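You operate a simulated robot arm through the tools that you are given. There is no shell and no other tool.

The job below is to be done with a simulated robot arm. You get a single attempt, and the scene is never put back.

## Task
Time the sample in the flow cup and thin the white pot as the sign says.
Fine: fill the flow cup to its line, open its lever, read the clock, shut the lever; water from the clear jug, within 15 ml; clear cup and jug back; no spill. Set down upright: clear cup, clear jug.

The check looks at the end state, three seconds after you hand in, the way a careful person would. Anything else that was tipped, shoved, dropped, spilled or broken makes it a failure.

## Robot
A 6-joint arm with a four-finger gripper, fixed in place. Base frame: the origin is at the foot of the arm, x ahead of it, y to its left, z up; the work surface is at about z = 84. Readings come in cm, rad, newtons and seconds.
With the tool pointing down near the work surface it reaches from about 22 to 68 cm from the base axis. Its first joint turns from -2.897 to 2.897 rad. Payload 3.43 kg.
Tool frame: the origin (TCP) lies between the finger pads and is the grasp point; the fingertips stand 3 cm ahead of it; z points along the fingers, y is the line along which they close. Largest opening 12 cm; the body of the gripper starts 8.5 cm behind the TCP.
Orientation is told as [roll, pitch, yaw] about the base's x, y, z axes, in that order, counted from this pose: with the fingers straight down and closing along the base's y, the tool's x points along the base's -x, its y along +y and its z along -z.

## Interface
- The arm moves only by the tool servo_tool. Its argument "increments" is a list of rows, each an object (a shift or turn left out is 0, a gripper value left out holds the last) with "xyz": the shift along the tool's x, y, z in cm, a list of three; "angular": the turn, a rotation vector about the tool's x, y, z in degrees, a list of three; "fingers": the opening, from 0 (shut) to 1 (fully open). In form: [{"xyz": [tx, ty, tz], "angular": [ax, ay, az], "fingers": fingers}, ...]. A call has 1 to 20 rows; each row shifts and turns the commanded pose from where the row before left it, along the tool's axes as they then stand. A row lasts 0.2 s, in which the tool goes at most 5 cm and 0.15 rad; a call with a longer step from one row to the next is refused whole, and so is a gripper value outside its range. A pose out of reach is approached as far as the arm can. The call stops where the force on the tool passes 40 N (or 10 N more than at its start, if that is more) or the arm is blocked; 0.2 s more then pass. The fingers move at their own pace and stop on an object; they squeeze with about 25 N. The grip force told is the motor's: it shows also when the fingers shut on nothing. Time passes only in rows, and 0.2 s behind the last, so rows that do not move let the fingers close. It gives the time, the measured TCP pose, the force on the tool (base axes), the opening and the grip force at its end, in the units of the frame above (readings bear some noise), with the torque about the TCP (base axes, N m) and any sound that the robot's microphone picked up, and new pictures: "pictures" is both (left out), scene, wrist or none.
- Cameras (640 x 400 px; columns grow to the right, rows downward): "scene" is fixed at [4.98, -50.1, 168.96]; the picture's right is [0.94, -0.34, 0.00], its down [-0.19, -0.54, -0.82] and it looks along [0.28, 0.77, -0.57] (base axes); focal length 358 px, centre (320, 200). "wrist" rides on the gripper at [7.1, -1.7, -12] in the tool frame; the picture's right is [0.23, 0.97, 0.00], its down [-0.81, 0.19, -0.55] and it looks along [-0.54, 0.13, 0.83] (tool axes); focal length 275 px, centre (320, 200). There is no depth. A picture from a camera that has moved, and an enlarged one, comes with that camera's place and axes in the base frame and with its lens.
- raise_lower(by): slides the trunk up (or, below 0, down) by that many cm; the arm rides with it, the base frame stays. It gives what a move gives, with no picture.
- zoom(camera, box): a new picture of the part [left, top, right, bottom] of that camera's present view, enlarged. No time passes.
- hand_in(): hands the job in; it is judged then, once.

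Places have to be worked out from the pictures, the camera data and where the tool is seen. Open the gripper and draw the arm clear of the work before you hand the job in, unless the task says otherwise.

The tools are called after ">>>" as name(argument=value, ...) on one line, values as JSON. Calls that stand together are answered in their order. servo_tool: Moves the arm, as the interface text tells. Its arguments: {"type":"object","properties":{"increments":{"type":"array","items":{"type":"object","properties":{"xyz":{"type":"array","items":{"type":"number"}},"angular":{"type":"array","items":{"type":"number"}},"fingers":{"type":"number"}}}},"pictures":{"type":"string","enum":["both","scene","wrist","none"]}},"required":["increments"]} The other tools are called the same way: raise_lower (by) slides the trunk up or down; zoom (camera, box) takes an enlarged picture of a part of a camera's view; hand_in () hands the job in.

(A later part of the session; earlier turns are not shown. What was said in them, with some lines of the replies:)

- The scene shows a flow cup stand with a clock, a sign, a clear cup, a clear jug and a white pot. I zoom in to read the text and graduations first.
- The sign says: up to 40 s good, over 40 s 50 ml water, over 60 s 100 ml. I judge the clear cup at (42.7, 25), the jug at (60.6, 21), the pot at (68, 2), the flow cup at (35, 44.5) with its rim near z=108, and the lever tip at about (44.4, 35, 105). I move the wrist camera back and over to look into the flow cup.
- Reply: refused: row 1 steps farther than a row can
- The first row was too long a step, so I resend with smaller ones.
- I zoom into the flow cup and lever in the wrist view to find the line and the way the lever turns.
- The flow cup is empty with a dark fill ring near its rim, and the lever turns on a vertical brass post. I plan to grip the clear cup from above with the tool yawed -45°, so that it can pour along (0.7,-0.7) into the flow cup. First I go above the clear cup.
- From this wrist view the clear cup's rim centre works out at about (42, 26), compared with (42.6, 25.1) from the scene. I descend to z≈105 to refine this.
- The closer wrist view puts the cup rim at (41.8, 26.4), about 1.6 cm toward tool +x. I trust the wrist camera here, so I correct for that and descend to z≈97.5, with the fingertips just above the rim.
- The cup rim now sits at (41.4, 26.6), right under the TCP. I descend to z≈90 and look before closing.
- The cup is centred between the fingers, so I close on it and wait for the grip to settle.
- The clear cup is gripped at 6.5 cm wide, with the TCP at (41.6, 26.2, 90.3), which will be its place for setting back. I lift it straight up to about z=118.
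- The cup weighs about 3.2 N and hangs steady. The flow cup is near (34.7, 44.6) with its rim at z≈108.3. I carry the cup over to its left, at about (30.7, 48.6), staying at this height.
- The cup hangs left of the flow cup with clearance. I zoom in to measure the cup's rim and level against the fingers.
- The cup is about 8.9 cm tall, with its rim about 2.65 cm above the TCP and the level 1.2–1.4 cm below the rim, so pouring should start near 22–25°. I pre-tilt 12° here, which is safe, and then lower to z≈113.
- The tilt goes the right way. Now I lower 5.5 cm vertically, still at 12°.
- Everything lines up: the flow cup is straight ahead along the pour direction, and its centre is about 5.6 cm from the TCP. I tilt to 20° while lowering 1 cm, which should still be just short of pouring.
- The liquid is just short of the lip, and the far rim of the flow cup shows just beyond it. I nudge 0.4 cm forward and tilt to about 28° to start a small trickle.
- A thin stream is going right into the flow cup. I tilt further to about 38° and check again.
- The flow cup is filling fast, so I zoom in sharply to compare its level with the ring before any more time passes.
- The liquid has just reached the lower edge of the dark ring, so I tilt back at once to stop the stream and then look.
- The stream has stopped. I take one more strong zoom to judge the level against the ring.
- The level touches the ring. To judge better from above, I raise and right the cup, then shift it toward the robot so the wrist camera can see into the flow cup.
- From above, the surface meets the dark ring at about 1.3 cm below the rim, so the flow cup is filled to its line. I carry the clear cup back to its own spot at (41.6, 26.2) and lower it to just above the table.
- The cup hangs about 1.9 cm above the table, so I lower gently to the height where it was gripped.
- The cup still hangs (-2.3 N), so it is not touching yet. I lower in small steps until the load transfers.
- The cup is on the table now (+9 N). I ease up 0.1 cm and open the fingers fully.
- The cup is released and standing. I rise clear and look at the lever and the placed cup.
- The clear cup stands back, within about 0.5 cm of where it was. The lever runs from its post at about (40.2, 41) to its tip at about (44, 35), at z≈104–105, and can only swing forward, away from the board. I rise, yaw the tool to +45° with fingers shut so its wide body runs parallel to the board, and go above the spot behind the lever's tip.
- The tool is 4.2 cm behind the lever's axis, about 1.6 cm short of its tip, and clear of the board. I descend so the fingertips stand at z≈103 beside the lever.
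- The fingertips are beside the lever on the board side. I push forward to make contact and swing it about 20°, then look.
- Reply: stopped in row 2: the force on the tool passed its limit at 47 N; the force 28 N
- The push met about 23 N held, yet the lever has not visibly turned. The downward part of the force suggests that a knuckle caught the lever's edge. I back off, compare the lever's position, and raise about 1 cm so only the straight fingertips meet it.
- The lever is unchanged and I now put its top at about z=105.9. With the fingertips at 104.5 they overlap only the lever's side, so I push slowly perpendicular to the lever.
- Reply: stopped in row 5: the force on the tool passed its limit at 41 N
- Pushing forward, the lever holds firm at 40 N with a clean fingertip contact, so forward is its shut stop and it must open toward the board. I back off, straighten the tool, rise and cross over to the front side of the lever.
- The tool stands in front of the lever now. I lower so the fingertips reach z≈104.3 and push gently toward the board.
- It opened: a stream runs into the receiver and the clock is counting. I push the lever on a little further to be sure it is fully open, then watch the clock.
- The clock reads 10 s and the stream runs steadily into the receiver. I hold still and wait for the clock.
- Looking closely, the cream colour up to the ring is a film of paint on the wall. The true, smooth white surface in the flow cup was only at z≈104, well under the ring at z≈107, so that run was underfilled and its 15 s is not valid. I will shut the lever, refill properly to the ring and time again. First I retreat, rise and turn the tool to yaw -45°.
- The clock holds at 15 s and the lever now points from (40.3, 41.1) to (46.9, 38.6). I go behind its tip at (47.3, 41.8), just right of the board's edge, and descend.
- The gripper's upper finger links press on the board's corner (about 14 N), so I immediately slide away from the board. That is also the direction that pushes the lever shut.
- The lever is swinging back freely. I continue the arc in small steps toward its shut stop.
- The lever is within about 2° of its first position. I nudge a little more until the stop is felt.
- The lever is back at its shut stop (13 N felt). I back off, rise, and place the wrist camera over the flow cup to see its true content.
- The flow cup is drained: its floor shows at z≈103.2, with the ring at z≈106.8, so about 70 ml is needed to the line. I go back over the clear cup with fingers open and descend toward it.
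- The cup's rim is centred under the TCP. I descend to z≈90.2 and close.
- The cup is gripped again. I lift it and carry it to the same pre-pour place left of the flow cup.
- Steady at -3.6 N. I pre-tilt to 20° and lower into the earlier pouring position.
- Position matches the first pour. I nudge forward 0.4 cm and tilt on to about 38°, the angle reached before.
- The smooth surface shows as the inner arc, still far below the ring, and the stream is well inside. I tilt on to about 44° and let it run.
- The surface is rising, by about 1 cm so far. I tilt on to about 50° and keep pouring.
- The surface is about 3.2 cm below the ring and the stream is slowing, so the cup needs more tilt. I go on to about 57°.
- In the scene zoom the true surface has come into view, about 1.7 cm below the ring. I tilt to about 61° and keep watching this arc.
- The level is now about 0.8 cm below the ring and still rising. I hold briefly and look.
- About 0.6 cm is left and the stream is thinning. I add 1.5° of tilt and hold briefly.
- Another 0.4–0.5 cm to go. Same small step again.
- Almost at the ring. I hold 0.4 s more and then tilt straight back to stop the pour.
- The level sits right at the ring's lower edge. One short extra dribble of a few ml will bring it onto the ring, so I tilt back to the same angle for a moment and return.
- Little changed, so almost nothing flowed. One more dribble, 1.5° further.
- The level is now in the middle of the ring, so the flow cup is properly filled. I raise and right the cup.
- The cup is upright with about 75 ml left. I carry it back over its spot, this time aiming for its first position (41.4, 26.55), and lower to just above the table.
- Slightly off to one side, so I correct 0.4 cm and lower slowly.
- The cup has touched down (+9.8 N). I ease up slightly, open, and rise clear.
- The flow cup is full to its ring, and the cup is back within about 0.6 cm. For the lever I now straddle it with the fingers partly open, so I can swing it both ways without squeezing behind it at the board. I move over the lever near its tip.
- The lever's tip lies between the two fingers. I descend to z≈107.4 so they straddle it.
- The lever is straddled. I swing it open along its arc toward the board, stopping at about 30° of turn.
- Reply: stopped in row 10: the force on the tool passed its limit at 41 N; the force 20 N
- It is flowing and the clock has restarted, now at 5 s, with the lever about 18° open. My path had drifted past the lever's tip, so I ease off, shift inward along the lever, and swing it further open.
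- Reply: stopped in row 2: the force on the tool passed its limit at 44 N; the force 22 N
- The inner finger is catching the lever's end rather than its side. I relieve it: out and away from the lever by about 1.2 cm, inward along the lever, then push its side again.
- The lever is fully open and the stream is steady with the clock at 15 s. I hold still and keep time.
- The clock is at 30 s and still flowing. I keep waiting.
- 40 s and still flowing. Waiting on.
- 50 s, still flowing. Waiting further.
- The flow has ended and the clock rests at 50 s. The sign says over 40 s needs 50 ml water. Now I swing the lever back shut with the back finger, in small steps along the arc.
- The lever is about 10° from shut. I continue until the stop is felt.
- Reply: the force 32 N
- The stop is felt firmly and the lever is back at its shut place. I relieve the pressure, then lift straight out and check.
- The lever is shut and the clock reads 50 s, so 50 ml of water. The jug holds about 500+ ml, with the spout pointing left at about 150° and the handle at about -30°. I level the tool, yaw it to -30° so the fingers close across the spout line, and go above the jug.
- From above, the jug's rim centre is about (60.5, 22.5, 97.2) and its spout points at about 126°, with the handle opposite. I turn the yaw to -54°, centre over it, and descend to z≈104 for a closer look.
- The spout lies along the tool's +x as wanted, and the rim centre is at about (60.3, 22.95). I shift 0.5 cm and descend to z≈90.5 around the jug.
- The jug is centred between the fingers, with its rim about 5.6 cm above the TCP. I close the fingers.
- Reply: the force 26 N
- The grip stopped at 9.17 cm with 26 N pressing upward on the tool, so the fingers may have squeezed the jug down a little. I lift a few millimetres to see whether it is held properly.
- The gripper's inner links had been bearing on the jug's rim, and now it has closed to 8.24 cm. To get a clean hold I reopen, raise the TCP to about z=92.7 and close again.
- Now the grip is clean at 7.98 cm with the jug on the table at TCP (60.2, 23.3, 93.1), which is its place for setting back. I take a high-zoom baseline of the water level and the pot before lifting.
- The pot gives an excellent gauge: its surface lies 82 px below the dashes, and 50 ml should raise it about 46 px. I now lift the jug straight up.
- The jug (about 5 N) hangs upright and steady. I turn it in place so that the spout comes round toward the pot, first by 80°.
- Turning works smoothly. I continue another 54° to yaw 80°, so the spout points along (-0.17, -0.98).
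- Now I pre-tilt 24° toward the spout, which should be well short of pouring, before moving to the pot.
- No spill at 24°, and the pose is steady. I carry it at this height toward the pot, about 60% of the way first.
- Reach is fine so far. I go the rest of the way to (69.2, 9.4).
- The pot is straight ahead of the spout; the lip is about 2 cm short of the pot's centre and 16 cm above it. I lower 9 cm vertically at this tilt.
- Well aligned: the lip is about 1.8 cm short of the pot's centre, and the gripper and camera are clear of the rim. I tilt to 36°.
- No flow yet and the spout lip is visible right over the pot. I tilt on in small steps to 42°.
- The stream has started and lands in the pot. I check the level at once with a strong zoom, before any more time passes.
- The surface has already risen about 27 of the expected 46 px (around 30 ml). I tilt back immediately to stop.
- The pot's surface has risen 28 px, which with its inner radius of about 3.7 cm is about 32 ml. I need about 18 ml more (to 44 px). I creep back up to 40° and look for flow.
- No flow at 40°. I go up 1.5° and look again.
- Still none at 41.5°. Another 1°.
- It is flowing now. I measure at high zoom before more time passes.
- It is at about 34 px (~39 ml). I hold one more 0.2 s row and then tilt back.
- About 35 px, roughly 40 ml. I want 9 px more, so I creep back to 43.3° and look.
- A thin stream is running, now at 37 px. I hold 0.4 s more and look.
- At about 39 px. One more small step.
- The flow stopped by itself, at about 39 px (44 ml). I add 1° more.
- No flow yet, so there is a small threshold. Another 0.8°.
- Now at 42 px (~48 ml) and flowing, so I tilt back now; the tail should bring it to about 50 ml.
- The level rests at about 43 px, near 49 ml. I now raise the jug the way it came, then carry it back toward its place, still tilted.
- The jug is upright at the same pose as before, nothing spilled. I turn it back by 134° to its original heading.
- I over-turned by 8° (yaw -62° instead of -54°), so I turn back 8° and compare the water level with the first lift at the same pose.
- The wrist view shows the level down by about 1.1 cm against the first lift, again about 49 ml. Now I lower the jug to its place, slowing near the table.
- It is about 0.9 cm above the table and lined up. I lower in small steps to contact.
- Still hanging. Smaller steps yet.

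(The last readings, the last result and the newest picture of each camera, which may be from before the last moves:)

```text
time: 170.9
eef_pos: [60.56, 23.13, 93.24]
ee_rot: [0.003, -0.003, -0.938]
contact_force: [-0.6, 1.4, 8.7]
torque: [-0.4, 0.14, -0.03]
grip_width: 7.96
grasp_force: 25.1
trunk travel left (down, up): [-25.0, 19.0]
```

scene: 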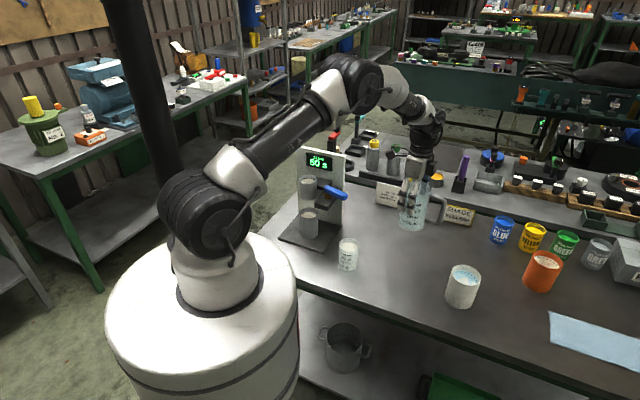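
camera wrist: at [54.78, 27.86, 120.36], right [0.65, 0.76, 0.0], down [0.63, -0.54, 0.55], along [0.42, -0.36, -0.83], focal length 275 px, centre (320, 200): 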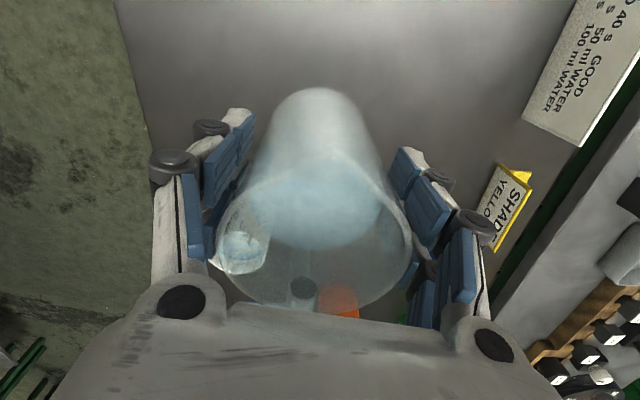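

The jug now stands on the table (+8.7 N). I ease up slightly, open the fingers, and look before withdrawing.

>>> servo_tool(increments=[{"xyz": [0, 0, -0.12]}, {"fingers": 0.75}, {"fingers": 0.85}, {"fingers": 1.0}, {"fingers": 1.0}, {"fingers": 1.0}, {}], pictures="both")

>>> zoom(camera="scene", box=[370, 200, 450, 290])

```text
time: 172.5
eef_pos: [60.33, 23.19, 93.01]
ee_rot: [0.001, -0.002, -0.938]
contact_force: [-0.7, 0.5, -0.3]
torque: [0.02, 0.04, 0.04]
grip_width: 12.02
grasp_force: 0.0
trunk travel left (down, up): [-25.0, 19.0]
camera wrist: at [54.71, 27.87, 104.99], right [0.65, 0.76, 0.0], down [0.63, -0.54, 0.55], along [0.42, -0.36, -0.83], focal length 275 px, centre (320, 200)
```

scene: 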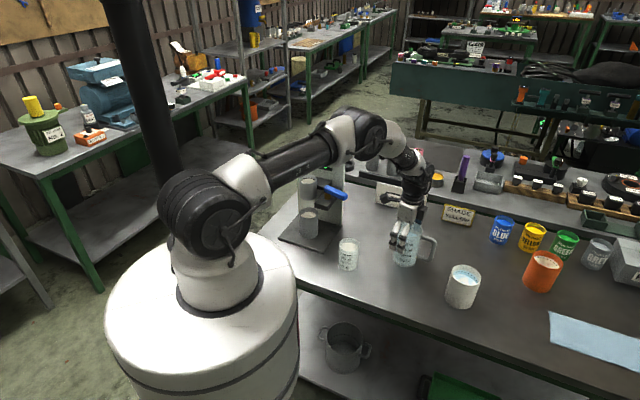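
wrist: 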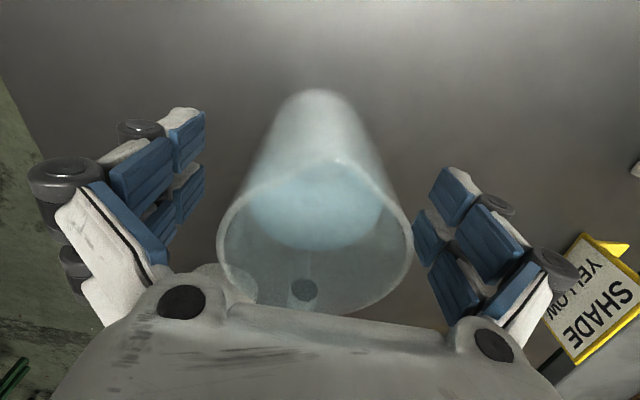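

```text
4.44 times, centred on (410, 245) of scene
camera zoom: at [4.98, -50.1, 168.96], right [0.94, -0.34, 0.0], down [-0.19, -0.54, -0.82], along [0.28, 0.77, -0.57], focal length 1589 px, centre (-80, 0)
```

zoom: 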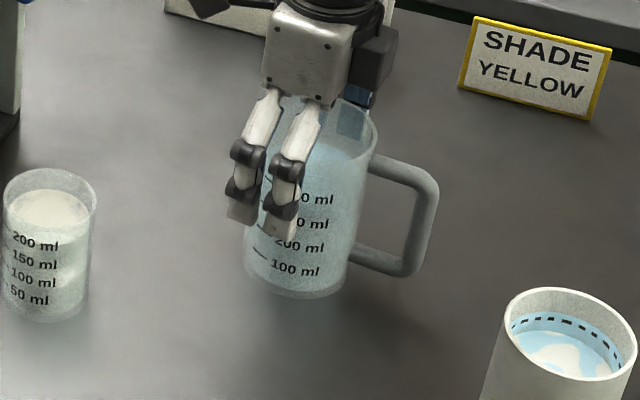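

The jug stands upright in its place, so I rise straight up and clear.

>>> servo_tool(increments=[{"xyz": [0, 0, -2]}, {"xyz": [0, 0, -3]}, {"xyz": [0, 0, -4]}, {"xyz": [0, 0, -4]}, {"xyz": [0, 0, -4]}, {"xyz": [0, 0, -4]}, {"xyz": [0, 0, -4]}, {"xyz": [0, 0, -4]}, {"xyz": [4, 0, 0]}, {"xyz": [4, 0, 0]}, {"xyz": [4, 0, 0]}, {"xyz": [4, 0, 0]}, {}], pictures="both")

>>> zoom(camera="scene", box=[380, 210, 450, 280])

>>> zoom(camera="scene", box=[330, 200, 490, 310])

>>> zoom(camera="scene", box=[280, 140, 370, 250])

```text
time: 175.3
eef_pos: [50.8, 36.15, 121.78]
ee_rot: [0.0, 0.002, -0.939]
contact_force: [0.3, 0.3, 0.5]
torque: [0.01, 0.03, -0.02]
grip_width: 12.03
grasp_force: 0.0
trunk travel left (down, up): [-25.0, 19.0]
camera wrist: at [45.16, 40.76, 133.74], right [0.65, 0.76, 0.0], down [0.63, -0.54, 0.55], along [0.42, -0.36, -0.83], focal length 275 px, centre (320, 200)
```

scene: 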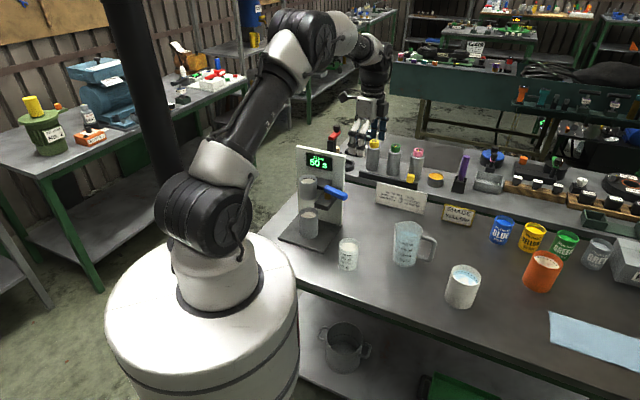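
wrist: 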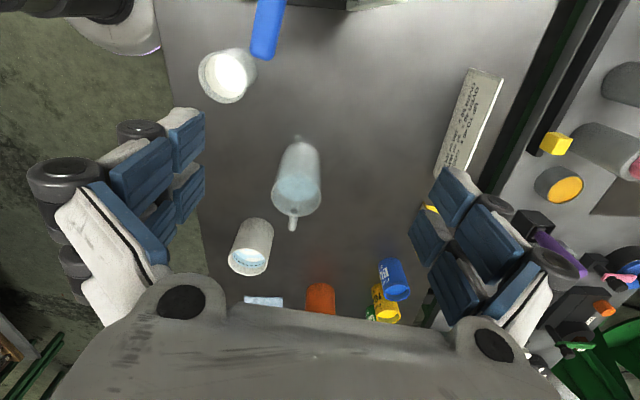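

```text
5.71 times, centred on (415, 245) of scene
camera zoom: at [4.98, -50.1, 168.96], right [0.94, -0.34, 0.0], down [-0.19, -0.54, -0.82], along [0.28, 0.77, -0.57], focal length 2043 px, centre (-223, -57)
```

zoom: 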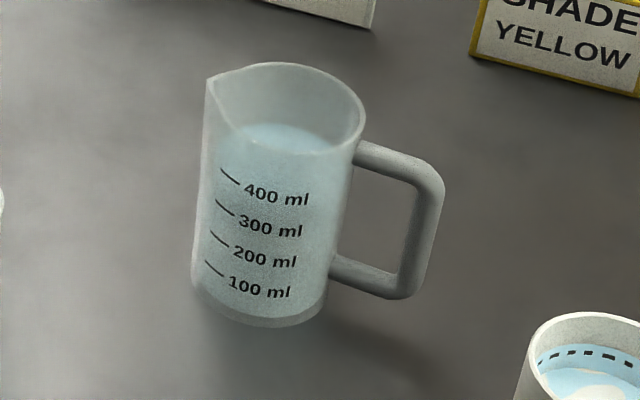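

```text
3.64 times, centred on (410, 255) of scene
camera zoom: at [4.98, -50.1, 168.96], right [0.94, -0.34, 0.0], down [-0.19, -0.54, -0.82], along [0.28, 0.77, -0.57], focal length 1300 px, centre (-7, 0)
```

zoom: 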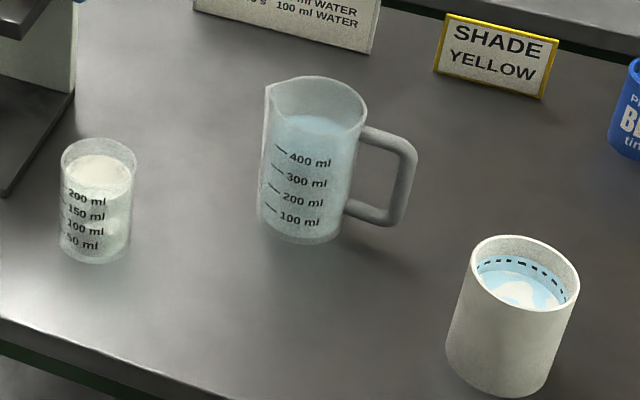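

```text
3.64 times, centred on (325, 195) of scene
camera zoom: at [4.98, -50.1, 168.96], right [0.94, -0.34, 0.0], down [-0.19, -0.54, -0.82], along [0.28, 0.77, -0.57], focal length 1300 px, centre (302, 218)
```

zoom: 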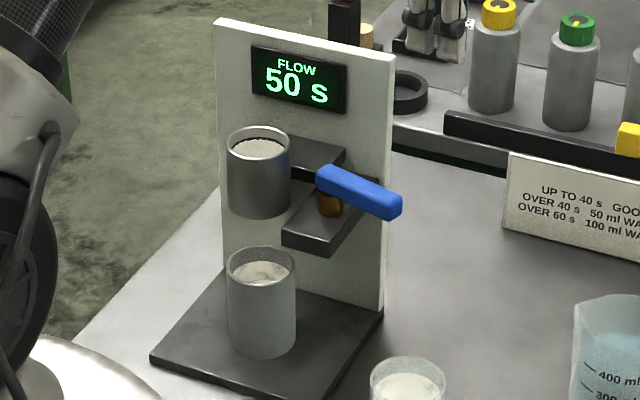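

The jug's level has dropped about 16–17 px, which is 50 ml by its own 100 ml marks (about 32 px). The lever is shut, the clock shows 50 s, and cup and jug stand upright in place. I lift the open gripper well clear of the work.

>>> servo_tool(increments=[{"xyz": [0, 0, -4]}, {"xyz": [0, 0, -4]}, {"xyz": [0, 0, -4]}, {"xyz": [0, 0, -4]}, {"xyz": [0, 0, -2]}, {}, {}], pictures="scene")

>>> zoom(camera="scene", box=[270, 200, 520, 340])

```text
time: 176.9
eef_pos: [50.93, 36.03, 139.91]
ee_rot: [0.0, -0.002, -0.938]
contact_force: [0.4, 0.6, -0.4]
torque: [0.0, -0.03, -0.02]
grip_width: 12.01
grasp_force: 0.0
trunk travel left (down, up): [-25.0, 19.0]
```

scene: 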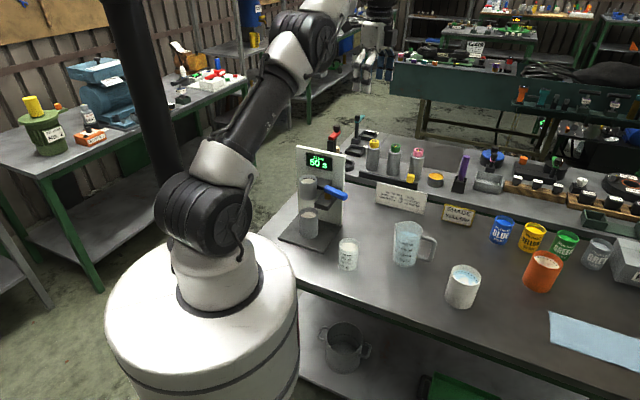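

```text
2.56 times, centred on (395, 270) of scene
camera zoom: at [4.98, -50.1, 168.96], right [0.94, -0.34, 0.0], down [-0.19, -0.54, -0.82], along [0.28, 0.77, -0.57], focal length 915 px, centre (128, 21)
```

zoom: 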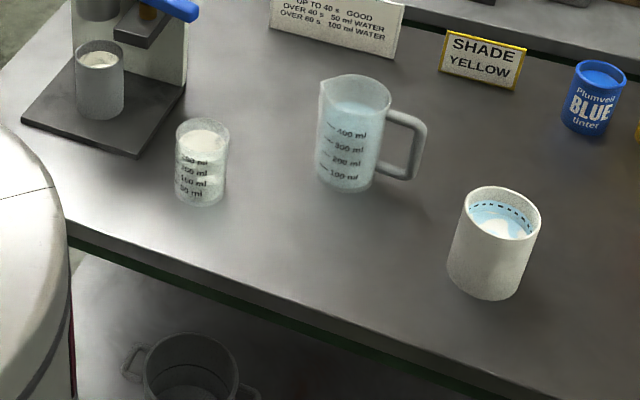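

The table is dry and everything stands upright in its place: 50 s timed, 50 ml water added, lever shut, gripper open and clear. I hand the job in.

>>> hand_in()

```text
The job is handed in.
```

The sample timed at 50 s. The sign calls for 50 ml of water at over 40 s, so I added about 50 ml to the white pot from the clear jug and handed the job in.

- **Timing:** The first run read 15 s, but I had underfilled the flow cup, so I threw that reading out. I shut the lever, refilled the cup to its ring and ran it again. The second run took the flow cup to empty at 50 s. The lever was only partly open for the first 5 to 10 s on the clock.
- **Water:** The rise in the pot and the drop on the jug's own marks both came to about 49–50 ml, by reading the pictures.
- **End state:**
  - The lever is shut against its stop.
  - The clear cup is upright, within about 0.6 cm of its first spot, and the jug is upright at its original place.
  - I saw no spill on the table.
  - The gripper is open and clear of the work.
- **Contact with the stand:** While shutting the lever after the first run, the gripper pressed on the corner of the flow stand's board with about 14 N. I backed off at once, and the stand did not appear to have moved.
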